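You operate a simulated robot arm through the tools that you are given. There is no shell and no other tool. Be economical: measure what you need, move in short steps, check, and stop when the job is done.

Carry out the task below with a simulated two-armed robot. There is one attempt and no reset: what you move stays moved.

TASK
Close up the measuring table: oil the magnet plate's middle, brown guard closed, table main switch off.
Fine: the purple rag, dabbed in the oil tin; put it back. A coat counts when it lies all over at full strength: go over it till it gets no stronger.

The check looks at the end state, three seconds after you hand in, the way a careful person would. Anything else that was tipped, shoved, dropped, spilled or broken makes it a failure.

THE ROBOT
Two 6-joint arms with fingered hands on one trunk that stands fixed in place. Base frame: the origin is at the foot of the trunk, x ahead of it, y to its left, z up. Readings come in m, degrees, newtons and seconds.
The left shoulder is at [0.02, 0.157, 0.829], the right one opposite. With the tool pointing down near the work surface each hand reaches from about 0.34 to 0.84 m from the base axis, measured 20 degrees to its own side. Payload 4.1 kg a hand.
The TCP of each hand is the grasp point between the finger pads, 0.033 m short of the fingertips. In the tool frame z runs along the fingers and y along their closing line. Largest opening 0.112 m; the body of the gripper starts 0.039 m behind the TCP. The gripper is a hand of 4 fingers: y runs from the thumb to the fingers, the wrist lies at [-0.016, -0.118, -0.2] in the tool frame, and closing takes about 1.5 s.
Orientation is told as [roll, pitch, yaw] about the base's x, y, z axes, in that order, counted from this pose: with the fingers straight down and the wrist toward the robot, the tool's x, y and z point along [0, 1, 0], [1, 0, 0] and [0, 0, -1] of the base frame.

THE INTERFACE
- The arms move only by the tool send_rows. It takes "left_targets", "right_targets" or both (then of equal length, played together; a hand with none holds still); each is a list of rows, each a list of 7 numbers: the shift along the tool's x, y, z in m, then the turn, a rotation vector about the tool's x, y, z in degrees, then the opening, from 0 (shut) to 1 (fully open). In form: [[tx, ty, tz, rx, ry, rz, hand], ...]. A call has 1 to 20 rows; each row shifts and turns the commanded pose from where the row before left it, along the tool's axes as they then stand. Rows are played at 5 a second. More than 0.05 m and 8.6 degrees between two rows, or a gripper value outside its range, and nothing of the call is played. A pose out of reach is approached as far as the arm can. The call stops where the force on the tool passes 40 N (or 10 N more than at its start, if that is more) or the arm is blocked; 0.2 s more then pass. Each finger travels about 0.072 m/s and halts on what it meets, pressing with about 33 N; the grip force reading is that of the motor and also rises with nothing between the fingers. The clock runs only during rows and for 0.2 s after the last one: add rows that do not move to give the fingers time. It gives the time, the measured TCP pose, the force on the tool (base axes), the opening and the grip force at its end, in the units of the frame above (readings bear some noise), with the torque about the TCP (base axes, N m) and any sound that the robot's microphone picked up, and new pictures: "views" is both (left out), scene, wrist or none (wrist: the cameras of the hands that moved).
- Cameras (640 x 400 px; columns grow to the right, rows downward): "scene" is now at [0.0593, -0.0178, 1.466]; the picture's right is [-0.21, -0.98, 0.00], its down [-0.52, 0.11, -0.85] and it looks along [0.83, -0.18, -0.53] (base axes); focal length 275 px, centre (320, 200). "left" rides on the left gripper at [-0.066, -0.089, -0.13] in its tool frame; the picture's right is [-0.79, -0.29, 0.54], its down [0.55, -0.71, 0.44] and it looks along [0.26, 0.64, 0.72] (tool axes); focal length 247 px, centre (320, 200). "right" rides on the right gripper at [0.066, -0.089, -0.13] in its tool frame; the picture's right is [-0.79, 0.29, -0.54], its down [-0.55, -0.71, 0.44] and it looks along [-0.26, 0.64, 0.72] (tool axes); focal length 247 px, centre (320, 200). There is no depth. A picture from a camera that has moved, and an enlarged one, comes with that camera's place and axes in the base frame and with its lens.
- grasp_type(shape, hand): the hand has 4 fingers and takes this shape, open, in about a second: jaw (thumb against the fingers, like two jaws); tri (thumb and two fingers); tip (a fingertip pinch); poke (one finger out to press); point (the index stretched); flat (the hand flat); cup (the hand cupped); fist (a fist). The gripper value then closes the fingers along that shape, each until it touches; the sizes above hold for jaw. It gives what a move gives, with no picture.
- head_to(pan, tilt): turns the head with the scene camera to pan (to the left, within 86 degrees either way) and tilt (down, from -29 to 69), counted from straight ahead of the robot. It gives what a move gives, and a new picture of the scene camera.
- enlarge(camera, box): a new picture of the part [left, top, right, bottom] of that camera's present view, enlarged. It takes no simulated time.
- close_job(): hands the job in; it is judged then, once.

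Go step by step. Nothing tells you positions but the pictures and the camera data: compare them with the known pose of the tool, close in by small moves and look again before you grip or let go. The budget is 120 turns and 200 pictures, counting those below and the enlarged ones. Unless the task says otherwise, let go and move clear before handing in, and close with one line.

The tools are called as name(argument=value, ...) on one line, values as JSON. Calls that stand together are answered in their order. send_rows: Moves the arms, as the interface text tells. Its arguments: {"type":"object","properties":{"left_targets":{"type":"array"},"right_targets":{"type":"array"},"views":{"type":"string","enum":["both","scene","wrist","none"]}},"required":[]} The other tools are called the same way: grasp_type (shape, hand) gives the hand a shape; head_to (pan, tilt) turns the head that bears the scene camera; enlarge (camera, box) takes an enlarged picture of a part of a camera's view; close_job () hands the job in.

At the start:

```text
time: 0.0
left_tcp_pos: [0.3083, 0.0908, 1.2975]
left_ee_rot: [0.1, 0.0, -11.1]
left_wrist_force: [0.0, -0.7, 0.1]
left_wrist_torque: [-0.02, -0.01, -0.04]
left_grip_width: 0.1114
left_grasp_force: 0.0
left_shape: jaw
right_tcp_pos: [0.3329, -0.2052, 1.3374]
right_ee_rot: [0.0, 0.0, -10.9]
right_wrist_force: [-0.7, -0.2, -0.5]
right_wrist_torque: [0.04, -0.02, 0.0]
right_grip_width: 0.1116
right_grasp_force: 0.0
right_shape: jaw
head pan, tilt: [-12.0, 31.9]
```

scene: 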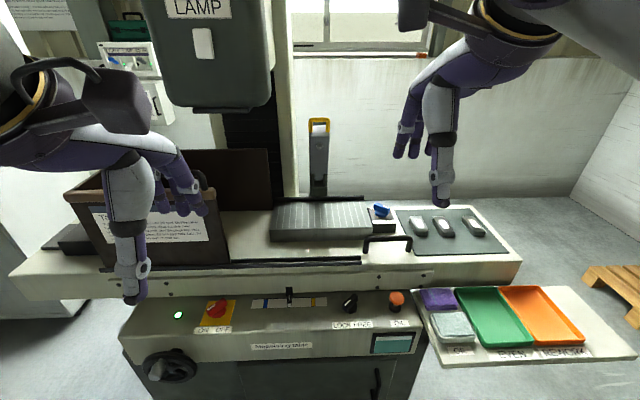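
right: 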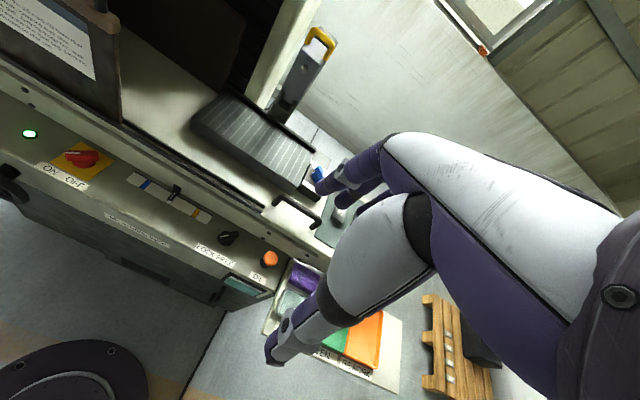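
left: 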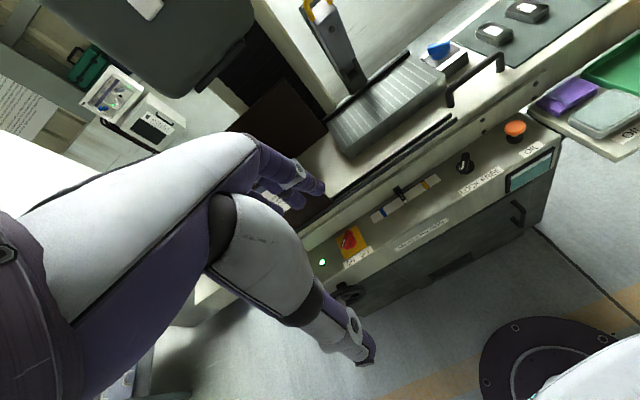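

I see a measuring table with a magnet plate, a brown guard (left), a red main switch and a side tray with a purple rag and an oil tin. I'll look at the details first.

enlarge(camera="scene", box=[60, 140, 280, 280])

enlarge(camera="scene", box=[130, 260, 430, 400])

enlarge(camera="scene", box=[240, 110, 520, 285])

enlarge(camera="scene", box=[370, 270, 640, 380])

enlarge(camera="scene", box=[0, 0, 290, 180])

```text
2.86 times, centred on (170, 210) of scene
camera zoom: at [0.0593, -0.0178, 1.466], right [-0.21, -0.98, 0.0], down [-0.52, 0.11, -0.85], along [0.83, -0.18, -0.53], focal length 786 px, centre (749, 171)
```

zoom: 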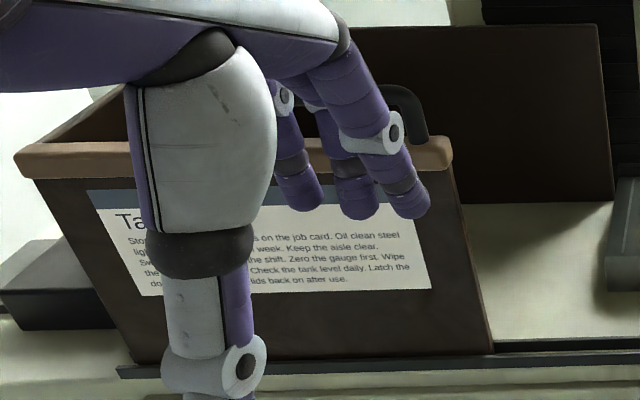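

```text
2.13 times, centred on (280, 330) of scene
camera zoom: at [0.0593, -0.0178, 1.466], right [-0.21, -0.98, 0.0], down [-0.52, 0.11, -0.85], along [0.83, -0.18, -0.53], focal length 587 px, centre (405, -77)
```

zoom: 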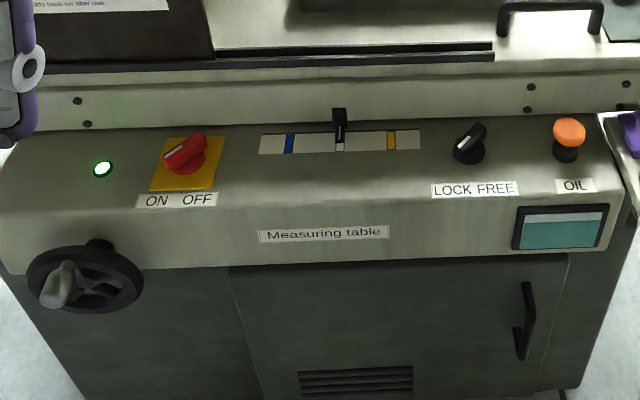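

```text
2.29 times, centred on (380, 198) of scene
camera zoom: at [0.0593, -0.0178, 1.466], right [-0.21, -0.98, 0.0], down [-0.52, 0.11, -0.85], along [0.83, -0.18, -0.53], focal length 629 px, centre (183, 206)
```

zoom: 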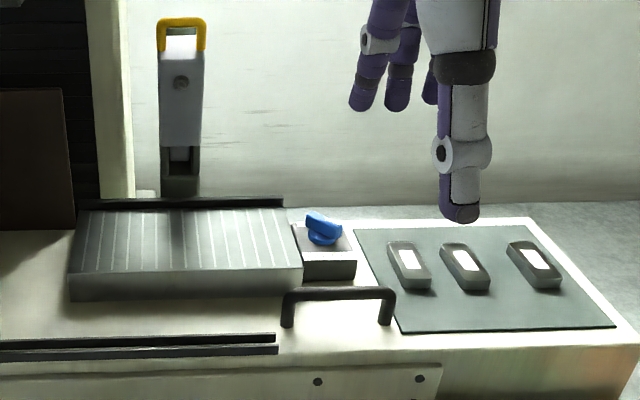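

```text
2.37 times, centred on (505, 325) of scene
camera zoom: at [0.0593, -0.0178, 1.466], right [-0.21, -0.98, 0.0], down [-0.52, 0.11, -0.85], along [0.83, -0.18, -0.53], focal length 652 px, centre (-118, -96)
```

zoom: 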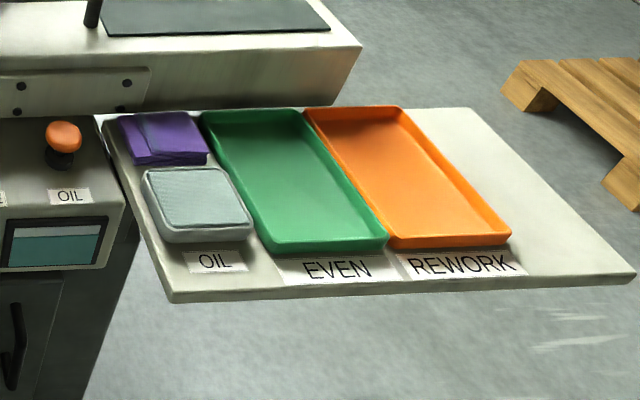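

```text
2.21 times, centred on (145, 90) of scene
camera zoom: at [0.0593, -0.0178, 1.466], right [-0.21, -0.98, 0.0], down [-0.52, 0.11, -0.85], along [0.83, -0.18, -0.53], focal length 607 px, centre (706, 443)
```

zoom: 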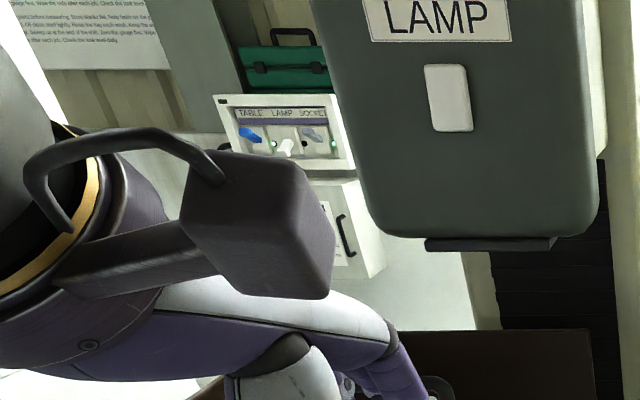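

The guard appears to slide on rails over the magnet plate. I'll turn the head to read the wall board and signs.

head_to(pan=30, tilt=15)

enlarge(camera="scene", box=[320, 0, 640, 200])

enlarge(camera="left", box=[300, 0, 560, 280])

enlarge(camera="right", box=[0, 0, 130, 90])

```text
time: 1.1
left_tcp_pos: [0.3069, 0.0897, 1.2974]
left_ee_rot: [0.0, -0.1, -11.1]
left_wrist_force: [1.2, 0.9, -0.4]
left_wrist_torque: [0.04, -0.05, -0.02]
left_grip_width: 0.1112
left_grasp_force: 0.0
left_shape: jaw
right_tcp_pos: [0.3345, -0.2053, 1.3375]
right_ee_rot: [-0.1, -0.1, -11.0]
right_wrist_force: [-0.3, -0.5, 0.8]
right_wrist_torque: [-0.01, 0.01, 0.04]
right_grip_width: 0.1115
right_grasp_force: 0.0
right_shape: jaw
head pan, tilt: [30.0, 15.0]
```

scene: 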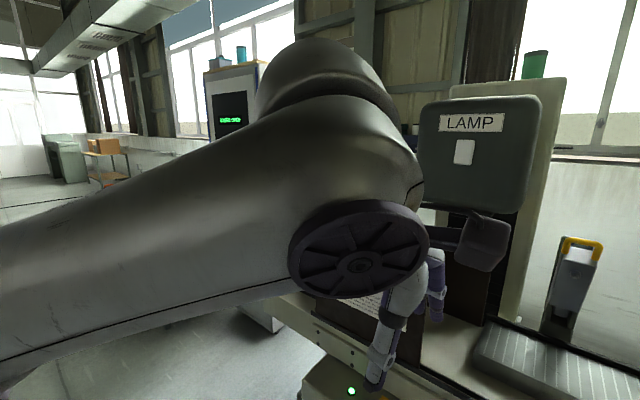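

```text
2.00 times, centred on (480, 100) of scene
camera zoom: at [0.0526, 0.0474, 1.4933], right [0.5, -0.87, 0.0], down [-0.22, -0.13, -0.97], along [0.84, 0.48, -0.26], focal length 550 px, centre (0, 400)
```

zoom: 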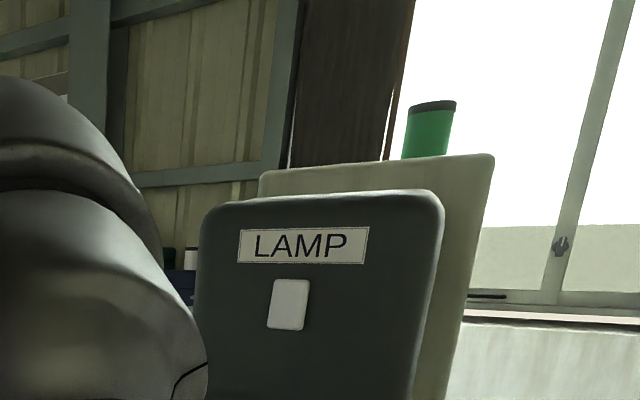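

```text
1.43 times, centred on (430, 140) of left
camera zoom: at [0.2077, 0.0431, 1.4273], right [-0.43, -0.72, -0.54], down [-0.59, 0.68, -0.44], along [0.68, 0.13, -0.72], focal length 353 px, centre (163, 286)
```

zoom: 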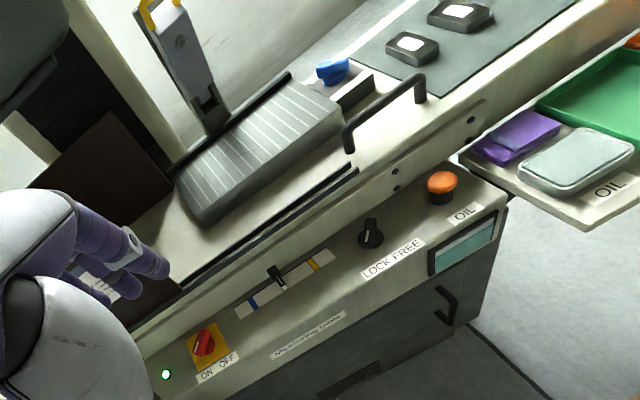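

```text
4.44 times, centred on (65, 45) of right
camera zoom: at [0.2601, -0.1245, 1.468], right [0.13, -0.83, 0.54], down [-0.8, -0.41, -0.44], along [0.58, -0.37, -0.72], focal length 1098 px, centre (1453, 889)
```

zoom: 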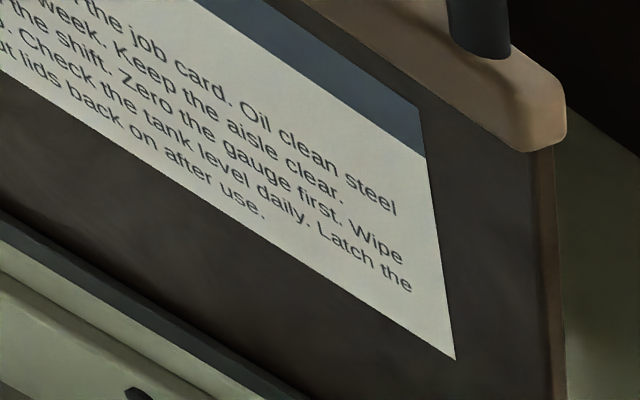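

Rag is about (0.50,-0.47,0.79), oil tin about (0.42,-0.46), plate top about z 0.94. I turn the head to the tray to look closer.

head_to(pan=-42, tilt=48)

enlarge(camera="scene", box=[220, 120, 420, 245])

```text
time: 2.5
left_tcp_pos: [0.3086, 0.0905, 1.297]
left_ee_rot: [0.0, 0.1, -11.1]
left_wrist_force: [-0.4, 0.2, 0.6]
left_wrist_torque: [0.01, 0.0, -0.01]
left_grip_width: 0.1117
left_grasp_force: 0.1
left_shape: jaw
right_tcp_pos: [0.3349, -0.2066, 1.3371]
right_ee_rot: [0.0, 0.0, -10.9]
right_wrist_force: [-0.9, -0.6, 0.2]
right_wrist_torque: [0.03, 0.01, 0.0]
right_grip_width: 0.1114
right_grasp_force: 0.0
right_shape: jaw
head pan, tilt: [-42.0, 48.0]
```

scene: 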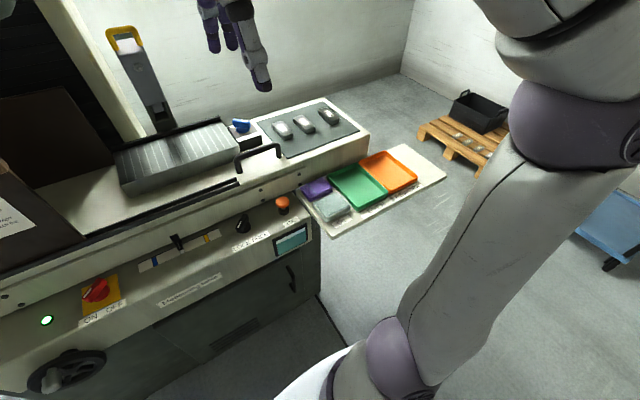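

```text
3.20 times, centred on (320, 182) of scene
camera zoom: at [0.0303, -0.0519, 1.4423], right [-0.67, -0.74, 0.0], down [-0.55, 0.5, -0.67], along [0.5, -0.45, -0.74], focal length 881 px, centre (320, 256)
```

zoom: 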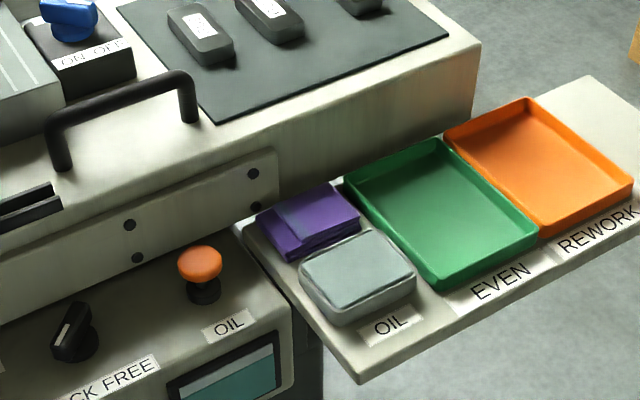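

Tin is open with an oil pad; the rag spans about 6 cm (x) by 8.5 cm (y), close behind the tin. I move the right hand above the rag.

send_rows(right_targets=[[-0.0225, 0.02225, 0.033, 0, 0, 0, 1], [-0.0225, 0.02225, 0.033, 0, 0, 0, 1], [-0.0225, 0.02225, 0.033, 0, 0, 0, 1], [-0.0225, 0.02225, 0.033, 0, 0, 0, 1], [-0.0225, 0.02225, 0.033, 0, 0, 0, 1], [-0.0225, 0.02225, 0.033, 0, 0, 0, 1], [-0.0225, 0.02225, 0.033, 0, 0, 0, 1], [-0.0225, 0.02225, 0.033, 0, 0, 0, 1], [-0.0225, 0.02225, 0.033, 0, 0, 0, 1], [-0.0225, 0.02225, 0.033, 0, 0, 0, 1], [0, 0, 0, 0, 0, 0, 1]])

```text
time: 4.9
left_tcp_pos: [0.3078, 0.0912, 1.2966]
left_ee_rot: [0.0, -0.1, -11.0]
left_wrist_force: [-1.1, -0.1, 0.7]
left_wrist_torque: [-0.03, -0.03, -0.02]
left_grip_width: 0.1116
left_grasp_force: 0.1
left_shape: jaw
right_tcp_pos: [0.5108, -0.4704, 1.0079]
right_ee_rot: [0.0, 0.1, -10.8]
right_wrist_force: [-0.2, -0.7, -0.1]
right_wrist_torque: [0.01, 0.02, 0.0]
right_grip_width: 0.1119
right_grasp_force: 0.1
right_shape: jaw
head pan, tilt: [-42.0, 48.0]
camera right: at [0.4363, -0.3897, 1.138], right [0.13, -0.83, 0.54], down [-0.8, -0.41, -0.44], along [0.58, -0.37, -0.72], focal length 247 px, centre (320, 200)
```

scene: 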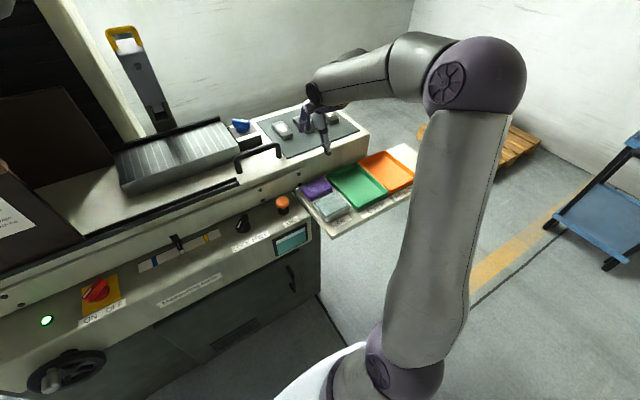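
right: 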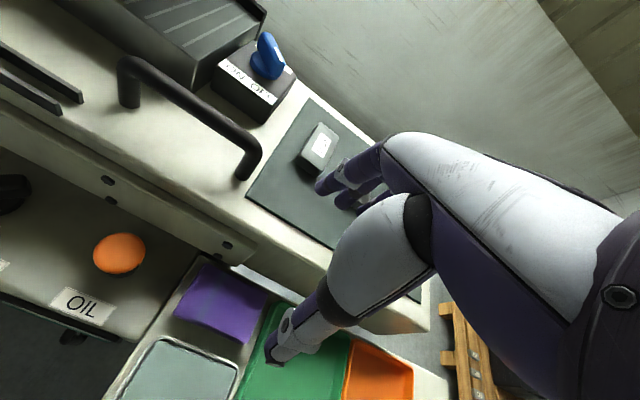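

Triangulating gives the rag centre at about (0.492,-0.453, top 0.82), with a ~2 cm gap to the tin. I line up over it, narrow the hand and come lower.

send_rows(right_targets=[[0.0133, -0.021, 0.02, 0, 0, 0, 0.67], [0, 0, 0.04, 0, 0, 0, 0.67], [0, 0, 0.04, 0, 0, 0, 0.67], [0, 0, 0, 0, 0, 0, 0.67], [0, 0, 0, 0, 0, 0, 0.67]])

enlarge(camera="scene", box=[260, 120, 420, 220])

enlarge(camera="right", box=[80, 220, 360, 400])

```text
time: 6.1
left_tcp_pos: [0.3082, 0.0898, 1.2979]
left_ee_rot: [0.0, 0.1, -11.0]
left_wrist_force: [0.1, 0.4, -0.6]
left_wrist_torque: [-0.01, 0.03, 0.05]
left_grip_width: 0.1116
left_grasp_force: 0.0
left_shape: jaw
right_tcp_pos: [0.4922, -0.4526, 0.9227]
right_ee_rot: [0.0, -0.3, -10.9]
right_wrist_force: [0.8, -0.4, -0.4]
right_wrist_torque: [-0.01, -0.01, 0.04]
right_grip_width: 0.0755
right_grasp_force: 0.1
right_shape: jaw
right hand out of reach, approached as far as the arm can: row 3
head pan, tilt: [-42.0, 48.0]
camera right: at [0.419, -0.3721, 1.0527], right [0.13, -0.83, 0.54], down [-0.8, -0.41, -0.44], along [0.58, -0.38, -0.72], focal length 247 px, centre (320, 200)
```

scene: 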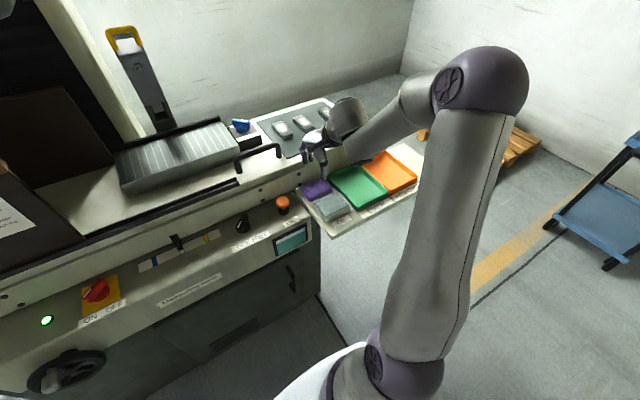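
right: 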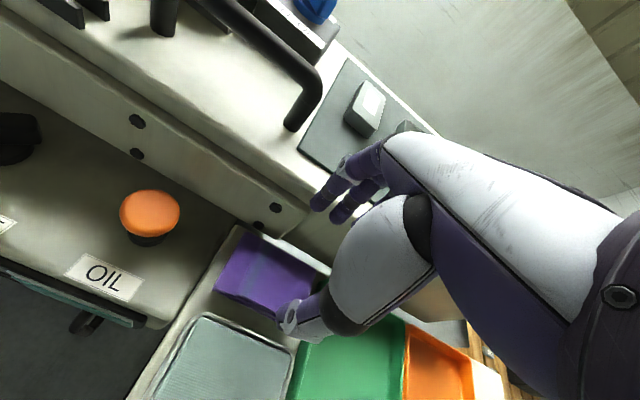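

```text
4.00 times, centred on (340, 170) of scene
camera zoom: at [0.0302, -0.0519, 1.4423], right [-0.67, -0.74, 0.0], down [-0.55, 0.5, -0.67], along [0.5, -0.45, -0.74], focal length 1101 px, centre (240, 320)
```

zoom: 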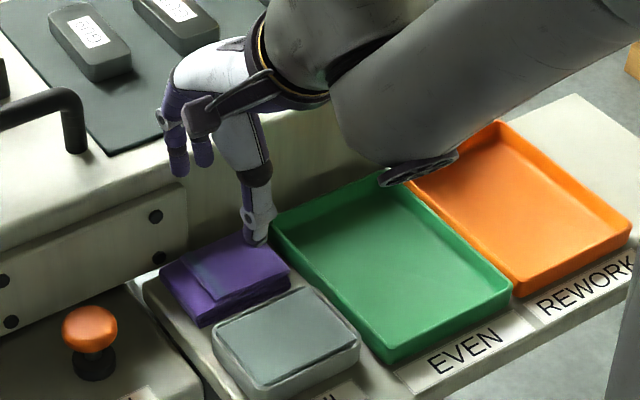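

```text
2.22 times, centred on (220, 310) of right
camera zoom: at [0.419, -0.3721, 1.0527], right [0.13, -0.83, 0.54], down [-0.8, -0.41, -0.44], along [0.58, -0.38, -0.72], focal length 549 px, centre (542, -44)
```

zoom: 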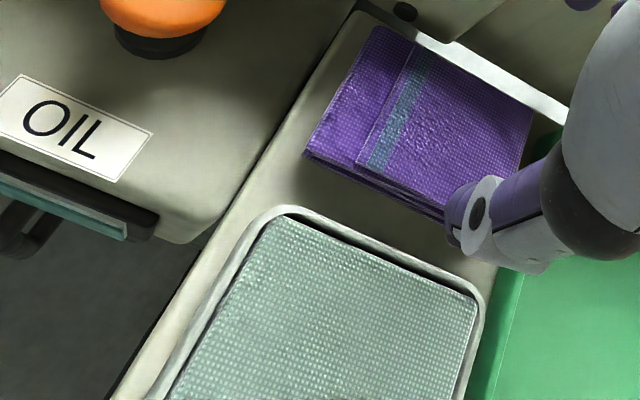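

The descent stalled on the arm's reach at this wrist yaw. I try a more outward yaw and see whether it can go lower.

send_rows(right_targets=[[0, 0, 0, 0, 0, 8, 0.67], [0, 0, 0, 0, 0, 8, 0.67], [0, 0, 0, 0, 0, 0, 0.67]], views="none")

```text
time: 6.9
left_tcp_pos: [0.3083, 0.0909, 1.2969]
left_ee_rot: [0.0, 0.0, -11.0]
left_wrist_force: [0.1, 0.5, -0.2]
left_wrist_torque: [0.0, 0.0, 0.0]
left_grip_width: 0.1117
left_grasp_force: 0.1
left_shape: jaw
right_tcp_pos: [0.4941, -0.4539, 0.9241]
right_ee_rot: [0.0, 0.1, -26.9]
right_wrist_force: [-0.2, -0.4, 0.0]
right_wrist_torque: [-0.02, 0.01, -0.01]
right_grip_width: 0.075
right_grasp_force: 0.0
right_shape: jaw
head pan, tilt: [-42.0, 48.0]
```

send_rows(right_targets=[[0, 0, 0.015, 0, 0, 0, 0.67], [0, 0, 0.015, 0, 0, 0, 0.67], [0, 0, 0, 0, 0, 0, 0.67]], views="none")

```text
time: 7.7
left_tcp_pos: [0.3074, 0.0898, 1.297]
left_ee_rot: [0.0, 0.0, -11.0]
left_wrist_force: [0.9, -0.5, 0.7]
left_wrist_torque: [0.02, -0.02, 0.02]
left_grip_width: 0.1117
left_grasp_force: 0.2
left_shape: jaw
right_tcp_pos: [0.4928, -0.4532, 0.8936]
right_ee_rot: [0.0, 0.0, -27.0]
right_wrist_force: [-12.3, 1.9, 12.4]
right_wrist_torque: [-0.44, -0.65, -0.36]
right_grip_width: 0.073
right_grasp_force: 0.2
right_shape: jaw
head pan, tilt: [-42.0, 48.0]
```

enlarge(camera="scene", box=[260, 120, 420, 220])

enlarge(camera="right", box=[120, 100, 440, 300])

```text
4.00 times, centred on (340, 170) of scene
camera zoom: at [0.0295, -0.0516, 1.4423], right [-0.67, -0.74, 0.0], down [-0.55, 0.5, -0.67], along [0.5, -0.45, -0.74], focal length 1101 px, centre (240, 320)
```

zoom: 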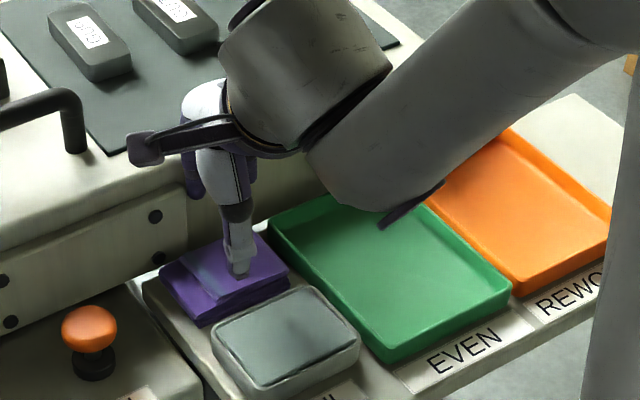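

```text
2.00 times, centred on (280, 200) of right
camera zoom: at [0.4442, -0.355, 1.0244], right [-0.11, -0.84, 0.54], down [-0.88, -0.17, -0.44], along [0.46, -0.52, -0.72], focal length 494 px, centre (400, 200)
```

zoom: 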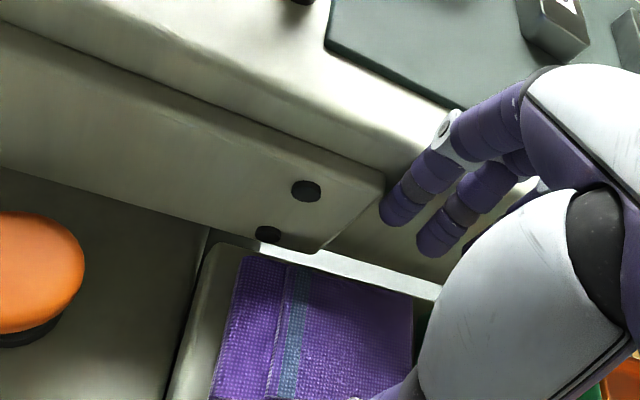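

The index finger is touching the end of the bolted plate on the table's front. I back off upward, turn partly back, shift right a little, and test the descent there.

send_rows(right_targets=[[0, 0, -0.03, 0, 0, 0, 0.67], [0, 0, 0, 0, 0, -6, 0.67], [-0.008, -0.006, 0, 0, 0, -5, 0.65], [0, 0, 0, 0, 0, 0, 0.62], [0, 0, 0.02, 0, 0, 0, 0.62], [0, 0, 0.01, 0, 0, 0, 0.62], [0, 0, 0, 0, 0, 0, 0.62]])

enlarge(camera="scene", box=[280, 140, 380, 220])

enlarge(camera="right", box=[160, 140, 420, 340])

```text
time: 9.3
left_tcp_pos: [0.3082, 0.0903, 1.2971]
left_ee_rot: [0.0, 0.0, -11.1]
left_wrist_force: [0.2, 0.3, -0.8]
left_wrist_torque: [0.0, -0.03, 0.03]
left_grip_width: 0.1114
left_grasp_force: 0.0
left_shape: jaw
right_tcp_pos: [0.4852, -0.4576, 0.8942]
right_ee_rot: [0.0, 0.0, -15.9]
right_wrist_force: [-0.2, -0.9, 0.0]
right_wrist_torque: [0.02, 0.03, 0.01]
right_grip_width: 0.07
right_grasp_force: 0.1
right_shape: jaw
head pan, tilt: [-42.0, 48.0]
camera right: at [0.4191, -0.3705, 1.024], right [0.06, -0.84, 0.54], down [-0.83, -0.34, -0.44], along [0.55, -0.42, -0.72], focal length 247 px, centre (320, 200)
```

scene: 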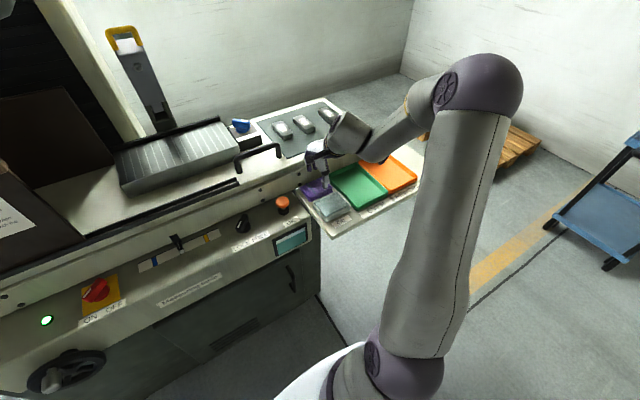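
right: 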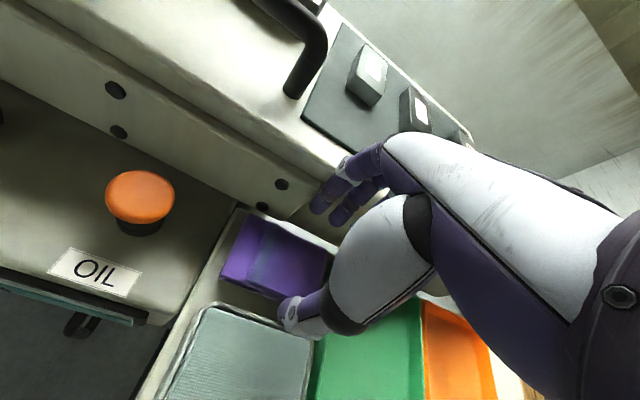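

```text
5.00 times, centred on (330, 180) of scene
camera zoom: at [0.0302, -0.0519, 1.4423], right [-0.67, -0.74, 0.0], down [-0.55, 0.5, -0.67], along [0.5, -0.45, -0.74], focal length 1376 px, centre (270, 300)
```

zoom: 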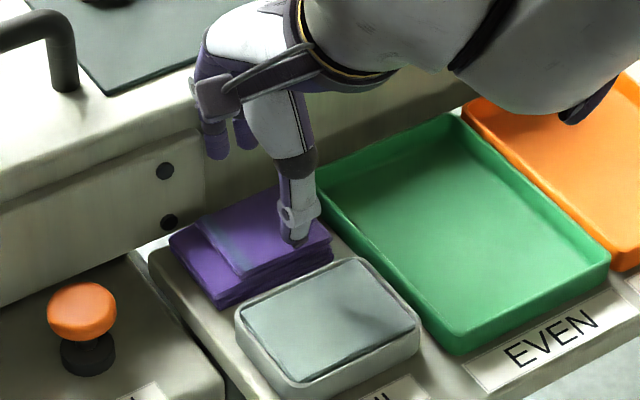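

```text
2.00 times, centred on (290, 240) of right
camera zoom: at [0.4191, -0.3705, 1.024], right [0.06, -0.84, 0.54], down [-0.83, -0.34, -0.44], along [0.55, -0.42, -0.72], focal length 494 px, centre (380, 120)
```

zoom: 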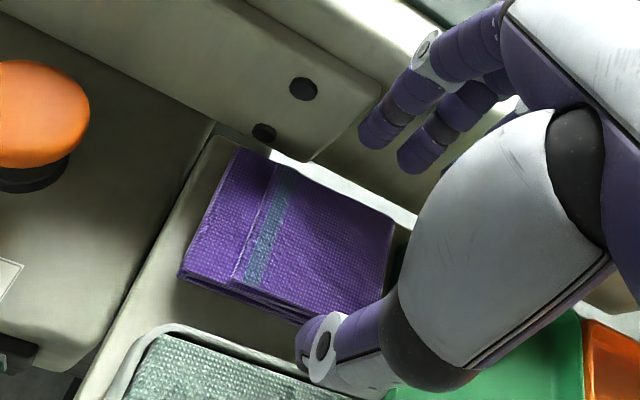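

Clear of the plate now. I centre on the rag (about 0.494,-0.464), align, and descend with the fingers behind and the thumb in front.

send_rows(right_targets=[[-0.0036, 0.0109, 0, 0, 0, -3, 0.63], [0, 0, 0.012, 0, 0, 0, 0.63], [0, 0, 0.012, 0, 0, 0, 0.63], [0, 0, 0.01, 0, 0, 0, 0.63], [0, 0, 0, 0, 0, 0, 0.63]])

enlarge(camera="scene", box=[280, 140, 380, 220])

enlarge(camera="right", box=[160, 140, 420, 340])

```text
time: 10.0
left_tcp_pos: [0.3068, 0.0909, 1.2972]
left_ee_rot: [0.1, -0.1, -10.9]
left_wrist_force: [-0.3, -0.3, 0.3]
left_wrist_torque: [0.02, 0.0, 0.04]
left_grip_width: 0.1115
left_grasp_force: 0.0
left_shape: jaw
right_tcp_pos: [0.4876, -0.4588, 0.8853]
right_ee_rot: [-0.4, -0.2, -16.2]
right_wrist_force: [-19.6, 5.6, 16.0]
right_wrist_torque: [-0.47, -1.11, -0.22]
right_grip_width: 0.0661
right_grasp_force: 0.0
right_shape: jaw
right hand out of reach, approached as far as the arm can: row 1, 3
head pan, tilt: [-42.0, 48.0]
stopped in row 3 (right hand): the force on the tool passed its limit at 52 N (the readings are from after the stop); the commanded pose is now the measured one
camera right: at [0.4199, -0.3702, 1.015], right [0.05, -0.84, 0.55], down [-0.83, -0.34, -0.44], along [0.55, -0.43, -0.72], focal length 247 px, centre (320, 200)
```

scene: 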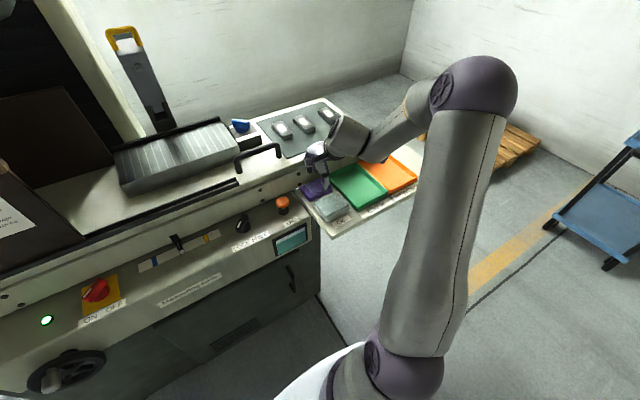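
right: 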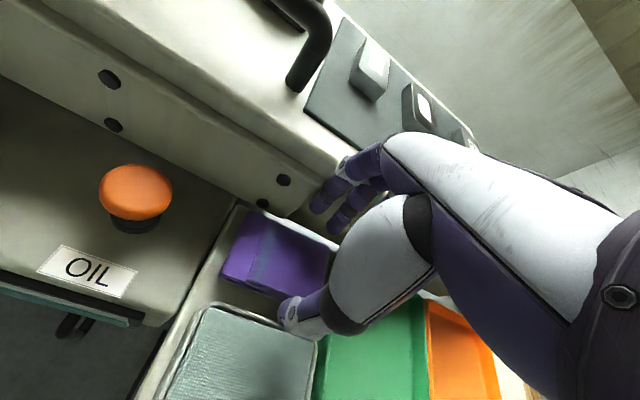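

```text
5.00 times, centred on (330, 180) of scene
camera zoom: at [0.0291, -0.0514, 1.4423], right [-0.67, -0.74, 0.0], down [-0.55, 0.5, -0.67], along [0.5, -0.45, -0.74], focal length 1376 px, centre (270, 300)
```

zoom: 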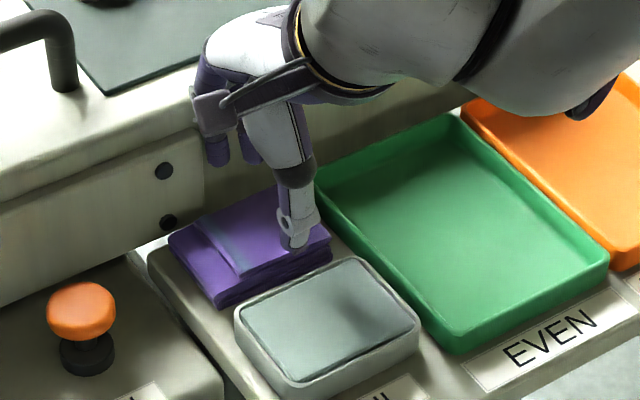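

```text
2.00 times, centred on (290, 240) of right
camera zoom: at [0.4199, -0.3702, 1.015], right [0.05, -0.84, 0.55], down [-0.83, -0.34, -0.44], along [0.55, -0.43, -0.72], focal length 494 px, centre (380, 120)
```

zoom: 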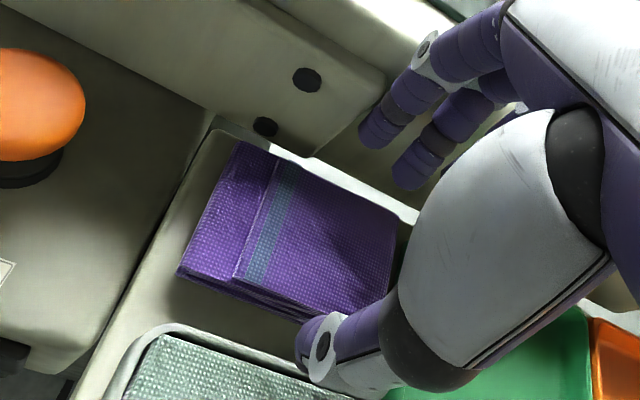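

The knuckles foul the table edge this way. I'll lift and turn the hand about 85° so it closes across the rag left-right, thumb on the left.

send_rows(right_targets=[[0, -0.005, -0.04, 0, 0, 0, 0.8], [0, 0, -0.04, 0, 0, 0, 1], [0, 0, -0.02, 0, 0, 8, 1], [0, 0, 0, 0, 0, 8, 1], [0, 0, 0, 0, 0, 8, 1], [0, 0, 0, 0, 0, 8, 1], [0, 0, 0, 0, 0, 8, 1], [0, 0, 0, 0, 0, 8, 1], [0, 0, 0, 0, 0, 8, 1], [0, 0, 0, 0, 0, 8, 1], [0, 0, 0, 0, 0, 8, 1], [0, 0, 0, 0, 0, 8, 1], [0, 0, 0, 0, 0, 0, 1]])

```text
time: 12.8
left_tcp_pos: [0.3074, 0.0904, 1.2968]
left_ee_rot: [0.0, 0.0, -11.0]
left_wrist_force: [-0.5, 0.3, -0.3]
left_wrist_torque: [0.02, 0.01, 0.01]
left_grip_width: 0.1118
left_grasp_force: 0.0
left_shape: jaw
right_tcp_pos: [0.4817, -0.4571, 0.9842]
right_ee_rot: [0.1, -0.5, -96.3]
right_wrist_force: [1.0, 0.2, -0.9]
right_wrist_torque: [-0.01, 0.0, -0.01]
right_grip_width: 0.1118
right_grasp_force: 0.1
right_shape: jaw
head pan, tilt: [-42.0, 48.0]
camera right: at [0.5582, -0.3744, 1.1143], right [-0.82, -0.19, 0.54], down [-0.47, 0.76, -0.44], along [-0.33, -0.62, -0.72], focal length 247 px, centre (320, 200)
```

scene: 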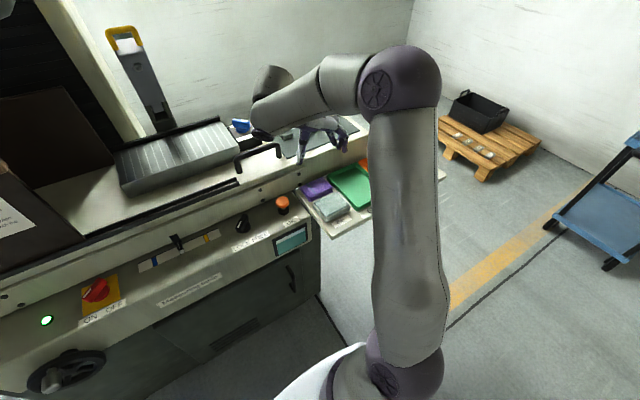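
right: 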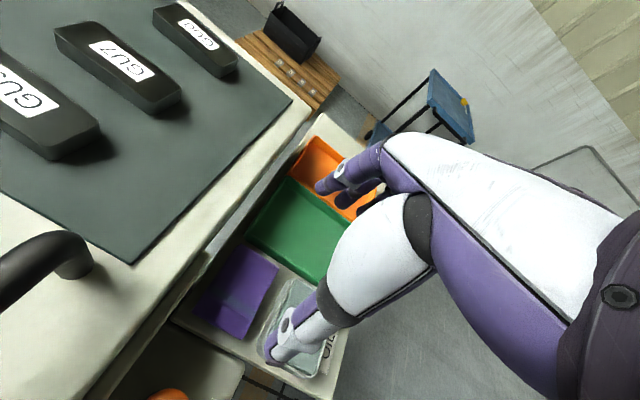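

Reachable. The gap to the green tray is tight, so I'll first nudge the rag ~1.2 cm left by pressing on it with closed fingers. Going down closed over its centre.

send_rows(right_targets=[[-0.009, -0.008, 0.02, 0, 0, 3, 0.5], [0, 0, 0.04, 0, 0, 0, 0], [0, 0, 0.03, 0, 0, 0, 0], [0, 0, 0, 0, 0, 0, 0], [0, 0, 0, 0, 0, 0, 0], [0, 0, 0, 0, 0, 0, 0], [0, 0, 0, 0, 0, 0, 0]], views="wrist")

enlarge(camera="scene", box=[280, 140, 380, 220])

```text
time: 14.4
left_tcp_pos: [0.3072, 0.0901, 1.2971]
left_ee_rot: [0.0, 0.0, -11.0]
left_wrist_force: [0.3, 0.1, 0.3]
left_wrist_torque: [0.02, -0.01, 0.01]
left_grip_width: 0.112
left_grasp_force: 0.0
left_shape: jaw
right_tcp_pos: [0.4753, -0.4489, 0.8942]
right_ee_rot: [0.3, -0.4, -99.2]
right_wrist_force: [0.6, -0.3, -0.2]
right_wrist_torque: [0.01, 0.03, 0.01]
right_grip_width: 0.0
right_grasp_force: 33.7
right_shape: jaw
head pan, tilt: [-42.0, 48.0]
camera right: at [0.5553, -0.3707, 1.0235], right [-0.83, -0.15, 0.54], down [-0.43, 0.79, -0.44], along [-0.36, -0.6, -0.72], focal length 247 px, centre (320, 200)
```

right: 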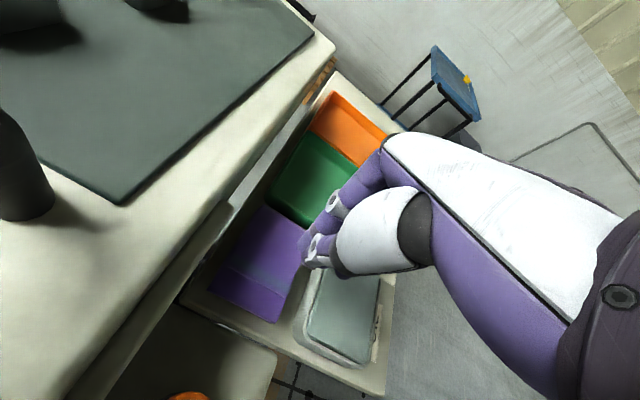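

```text
5.00 times, centred on (330, 180) of scene
camera zoom: at [0.0303, -0.0519, 1.4423], right [-0.67, -0.74, 0.0], down [-0.55, 0.5, -0.67], along [0.5, -0.45, -0.74], focal length 1376 px, centre (270, 300)
```

zoom: 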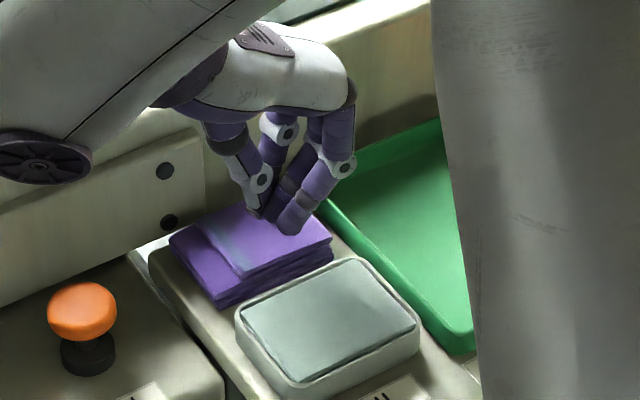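

I moved the wrong way in x; correct it forward and descend to light contact.

send_rows(right_targets=[[0.015, 0.0, 0.02, 0, 0, 0, 0], [0, 0, 0.01, 0, 0, 0, 0], [0, 0, 0.007, 0, 0, 0, 0], [0, 0, 0, 0, 0, 0, 0]], views="wrist")

enlarge(camera="scene", box=[280, 140, 380, 220])

```text
time: 15.4
left_tcp_pos: [0.3076, 0.091, 1.2964]
left_ee_rot: [0.1, -0.1, -10.9]
left_wrist_force: [-0.7, -0.3, -0.4]
left_wrist_torque: [0.02, 0.01, -0.01]
left_grip_width: 0.1117
left_grasp_force: 0.0
left_shape: jaw
right_tcp_pos: [0.4906, -0.4515, 0.8602]
right_ee_rot: [0.4, -0.7, -99.2]
right_wrist_force: [-4.4, -3.2, 32.3]
right_wrist_torque: [-0.11, 0.23, 0.04]
right_grip_width: 0.0
right_grasp_force: 32.7
right_shape: jaw
head pan, tilt: [-42.0, 48.0]
camera right: at [0.5694, -0.3734, 0.9901], right [-0.83, -0.15, 0.54], down [-0.43, 0.78, -0.45], along [-0.35, -0.6, -0.72], focal length 247 px, centre (320, 200)
```

right: 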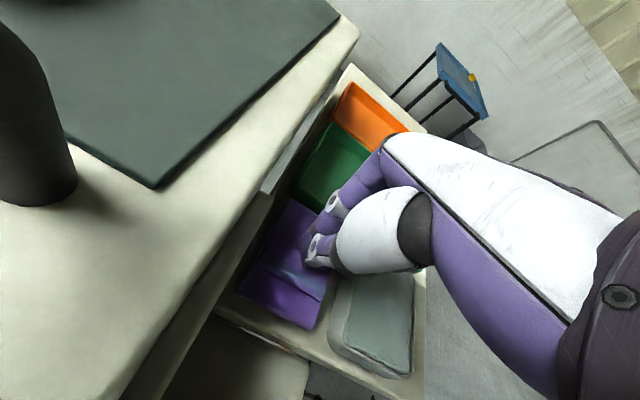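

```text
5.00 times, centred on (330, 180) of scene
camera zoom: at [0.0294, -0.0514, 1.4423], right [-0.67, -0.74, 0.0], down [-0.55, 0.5, -0.67], along [0.5, -0.45, -0.74], focal length 1376 px, centre (270, 300)
```

zoom: 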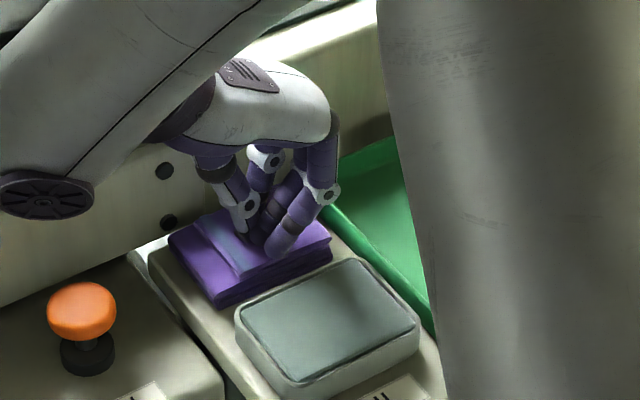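

Contact; rag top is about z 0.828. I ease off slightly and drag left 1.2 cm, then lift.

send_rows(right_targets=[[0, 0, -0.001, 0, 0, 0, 0], [0, -0.004, 0, 0, 0, 0, 0], [0, -0.004, 0, 0, 0, 0, 0], [0, -0.005, 0, 0, 0, 0, 0], [0, 0, -0.03, 0, 0, 0, 0], [0, 0, -0.03, 0, 0, 0, 0.4], [0, 0, 0, 0, 0, 0, 0.86], [0, 0, 0, 0, 0, 0, 0.86], [0, 0, 0, 0, 0, 0, 0.86], [0, 0, 0, 0, 0, 0, 0.86], [0, 0, 0, 0, 0, 0, 0.86]], views="wrist")

enlarge(camera="scene", box=[280, 140, 380, 220])

enlarge(camera="right", box=[160, 160, 440, 360])

```text
time: 17.8
left_tcp_pos: [0.3087, 0.09, 1.2967]
left_ee_rot: [0.0, -0.1, -11.0]
left_wrist_force: [-0.2, -0.2, 0.4]
left_wrist_torque: [0.01, 0.01, 0.0]
left_grip_width: 0.1115
left_grasp_force: 0.0
left_shape: jaw
right_tcp_pos: [0.4913, -0.4373, 0.9184]
right_ee_rot: [0.2, -0.4, -99.2]
right_wrist_force: [-0.7, -0.3, 0.0]
right_wrist_torque: [0.01, 0.0, -0.03]
right_grip_width: 0.0962
right_grasp_force: 0.0
right_shape: jaw
head pan, tilt: [-42.0, 48.0]
camera right: at [0.5722, -0.3595, 1.0478], right [-0.83, -0.15, 0.54], down [-0.43, 0.79, -0.44], along [-0.36, -0.6, -0.72], focal length 247 px, centre (320, 200)
```

right: 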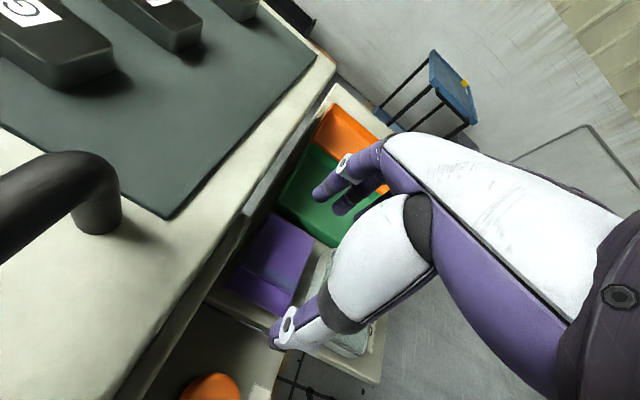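

```text
5.00 times, centred on (330, 180) of scene
camera zoom: at [0.0303, -0.0519, 1.4423], right [-0.67, -0.74, 0.0], down [-0.55, 0.5, -0.67], along [0.5, -0.45, -0.74], focal length 1376 px, centre (270, 300)
```

zoom: 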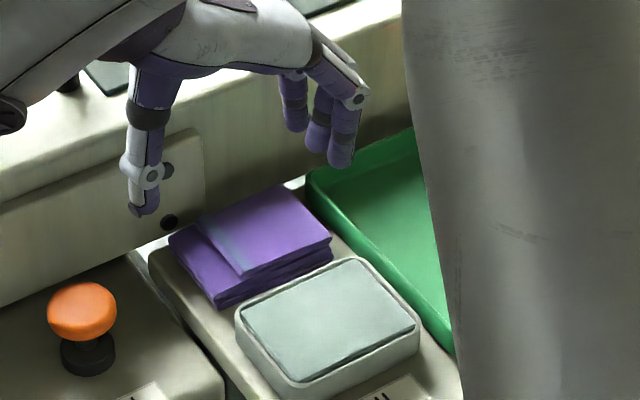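

```text
2.00 times, centred on (300, 260) of right
camera zoom: at [0.5722, -0.3595, 1.0478], right [-0.83, -0.15, 0.54], down [-0.43, 0.79, -0.44], along [-0.36, -0.6, -0.72], focal length 494 px, centre (360, 80)
```

zoom: 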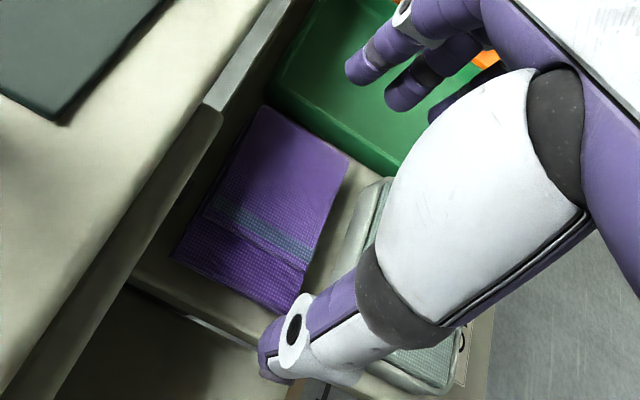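

The rag did not shift. I'll instead lower with the fingers just entering the right-hand gap (opening 8.8 cm) and check just above it.

send_rows(right_targets=[[0.0071, 0.0076, 0, 0, 0, 2, 0.8], [0, 0, 0.025, 0, 0, 0, 0.8], [0, 0, 0.018, 0, 0, 0, 0.8], [0, 0, 0, 0, 0, 0, 0.8]], views="wrist")

enlarge(camera="scene", box=[280, 140, 380, 220])

enlarge(camera="right", box=[200, 140, 400, 340])

```text
time: 18.8
left_tcp_pos: [0.309, 0.0906, 1.2973]
left_ee_rot: [0.0, -0.1, -11.0]
left_wrist_force: [0.8, -0.6, 0.2]
left_wrist_torque: [0.01, -0.01, 0.0]
left_grip_width: 0.1116
left_grasp_force: 0.0
left_shape: jaw
right_tcp_pos: [0.4985, -0.447, 0.8747]
right_ee_rot: [0.3, -0.4, -101.1]
right_wrist_force: [-0.5, -0.7, 0.5]
right_wrist_torque: [-0.01, -0.01, 0.02]
right_grip_width: 0.0898
right_grasp_force: 0.0
right_shape: jaw
head pan, tilt: [-42.0, 48.0]
camera right: at [0.5803, -0.3707, 1.0045], right [-0.83, -0.12, 0.54], down [-0.4, 0.8, -0.44], along [-0.38, -0.59, -0.72], focal length 247 px, centre (320, 200)
```

right: 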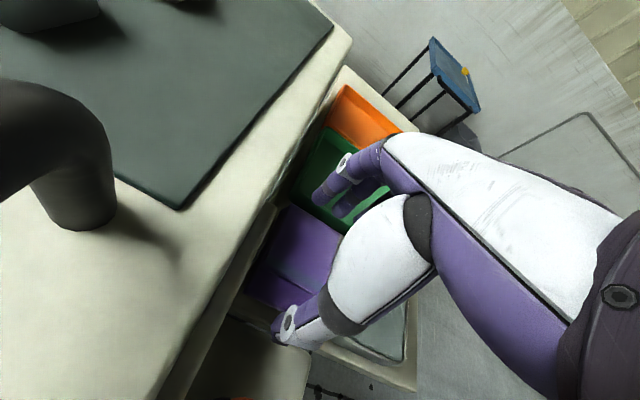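

```text
5.00 times, centred on (330, 180) of scene
camera zoom: at [0.0302, -0.0519, 1.4423], right [-0.67, -0.74, 0.0], down [-0.55, 0.5, -0.67], along [0.5, -0.45, -0.74], focal length 1376 px, centre (270, 300)
```

zoom: 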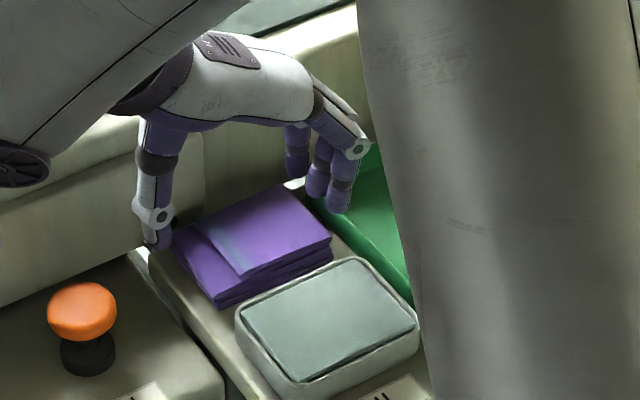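

```text
2.00 times, centred on (300, 240) of right
camera zoom: at [0.5803, -0.3707, 1.0045], right [-0.83, -0.12, 0.54], down [-0.4, 0.8, -0.44], along [-0.38, -0.59, -0.72], focal length 494 px, centre (360, 120)
```

zoom: 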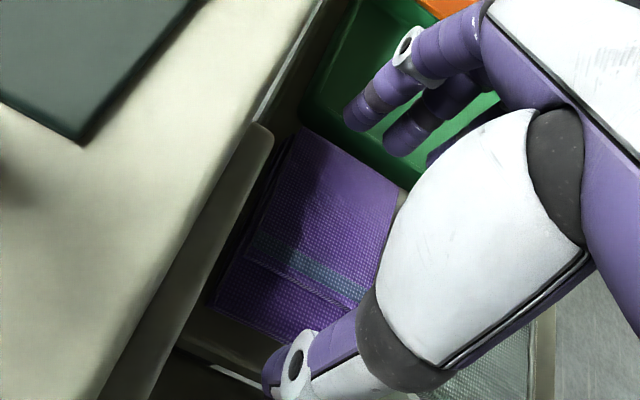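

The fingers (≈14 mm thick) won't fit beside the green tray. I'll go back to closing front-to-back, but tilt the hand forward ~15° so the knuckles clear the table edge.

send_rows(right_targets=[[0, 0, -0.045, 0, 0, 0, 0.8], [0, 0, -0.045, 0, 0, 0, 0.8], [0, 0, 0, 0, 0, -8, 0.8], [0, 0, 0, 0, 0, -8, 0.8], [0, 0, 0, 0, 0, -8, 0.8], [0, 0, 0, 0, 0, -8, 0.8], [0, 0, 0, 0, 0, -8, 0.8], [0, 0, 0, 0, 0, -8, 0.8], [0, 0, 0, 0, 0, -8, 0.8], [0, 0, 0, 0, 0, -8, 0.8], [0, 0, 0, 0, 0, -8, 0.8], [0, 0, 0, 0, 0, -8, 0.7], [0, 0, 0, -8, 0, 0, 0.65], [0, 0, 0, -8, 0, 0, 0.65], [0, 0, 0, 0, 0, 0, 0.65]])

```text
time: 22.0
left_tcp_pos: [0.3078, 0.0913, 1.2959]
left_ee_rot: [0.0, 0.0, -11.0]
left_wrist_force: [0.2, -0.5, -0.3]
left_wrist_torque: [0.0, 0.01, 0.01]
left_grip_width: 0.1115
left_grasp_force: 0.1
left_shape: jaw
right_tcp_pos: [0.5068, -0.4539, 0.9746]
right_ee_rot: [-1.1, -10.1, -22.1]
right_wrist_force: [-1.1, 0.7, -0.4]
right_wrist_torque: [0.0, -0.03, 0.03]
right_grip_width: 0.0731
right_grasp_force: 0.2
right_shape: jaw
right hand out of reach, approached as far as the arm can: row 13, 14
head pan, tilt: [-42.0, 48.0]
camera right: at [0.4312, -0.3491, 1.0859], right [-0.12, -0.79, 0.6], down [-0.79, -0.28, -0.54], along [0.6, -0.54, -0.59], focal length 247 px, centre (320, 200)
```

scene: 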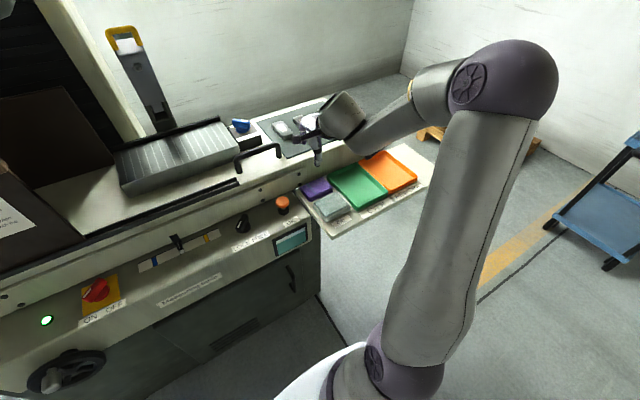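
right: 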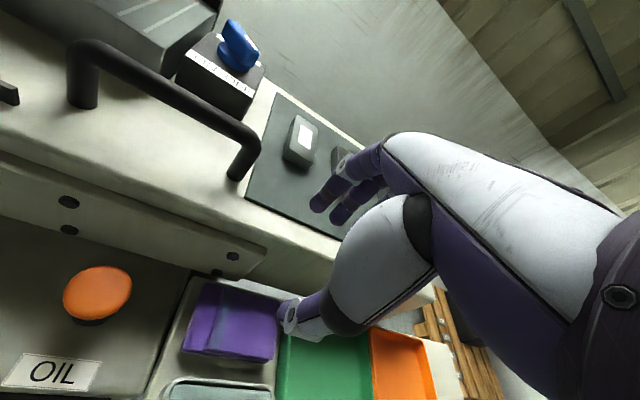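

Pitch is limited to ~10° there. Re-measuring, the gap beside the green tray is ~16 mm and finger thickness 10 mm, so the left-right grasp fits. Going back to that pose.

send_rows(right_targets=[[0, 0, 0, 5, 1, 0, 0.86], [0, 0, 0, 5, 0, 0, 0.86], [0, 0, 0, 0, 0, 8, 0.86], [0, 0, 0, 0, 0, 8, 0.86], [0, 0, 0, 0, 0, 8, 0.86], [0, 0, 0, 0, 0, 8, 0.86], [0, 0, 0, 0, 0, 8, 0.86], [0, 0, 0, 0, 0, 8, 0.86], [0, 0, 0, 0, 0, 8, 0.86], [0, 0, 0, 0, 0, 8, 0.86], [0, 0, 0, 0, 0, 8, 0.86], [0, 0, 0, 0, 0, 7, 0.86], [0, 0, 0, 0, 0, 0, 0.86]], views="none")

```text
time: 24.8
left_tcp_pos: [0.3083, 0.0912, 1.2979]
left_ee_rot: [0.0, 0.0, -10.9]
left_wrist_force: [0.7, -0.3, 0.7]
left_wrist_torque: [-0.02, 0.0, 0.01]
left_grip_width: 0.1118
left_grasp_force: 0.0
left_shape: jaw
right_tcp_pos: [0.505, -0.4552, 0.9736]
right_ee_rot: [-0.1, -0.2, -101.3]
right_wrist_force: [0.1, -0.5, -0.3]
right_wrist_torque: [0.01, 0.01, 0.03]
right_grip_width: 0.0961
right_grasp_force: 0.0
right_shape: jaw
head pan, tilt: [-42.0, 48.0]
```

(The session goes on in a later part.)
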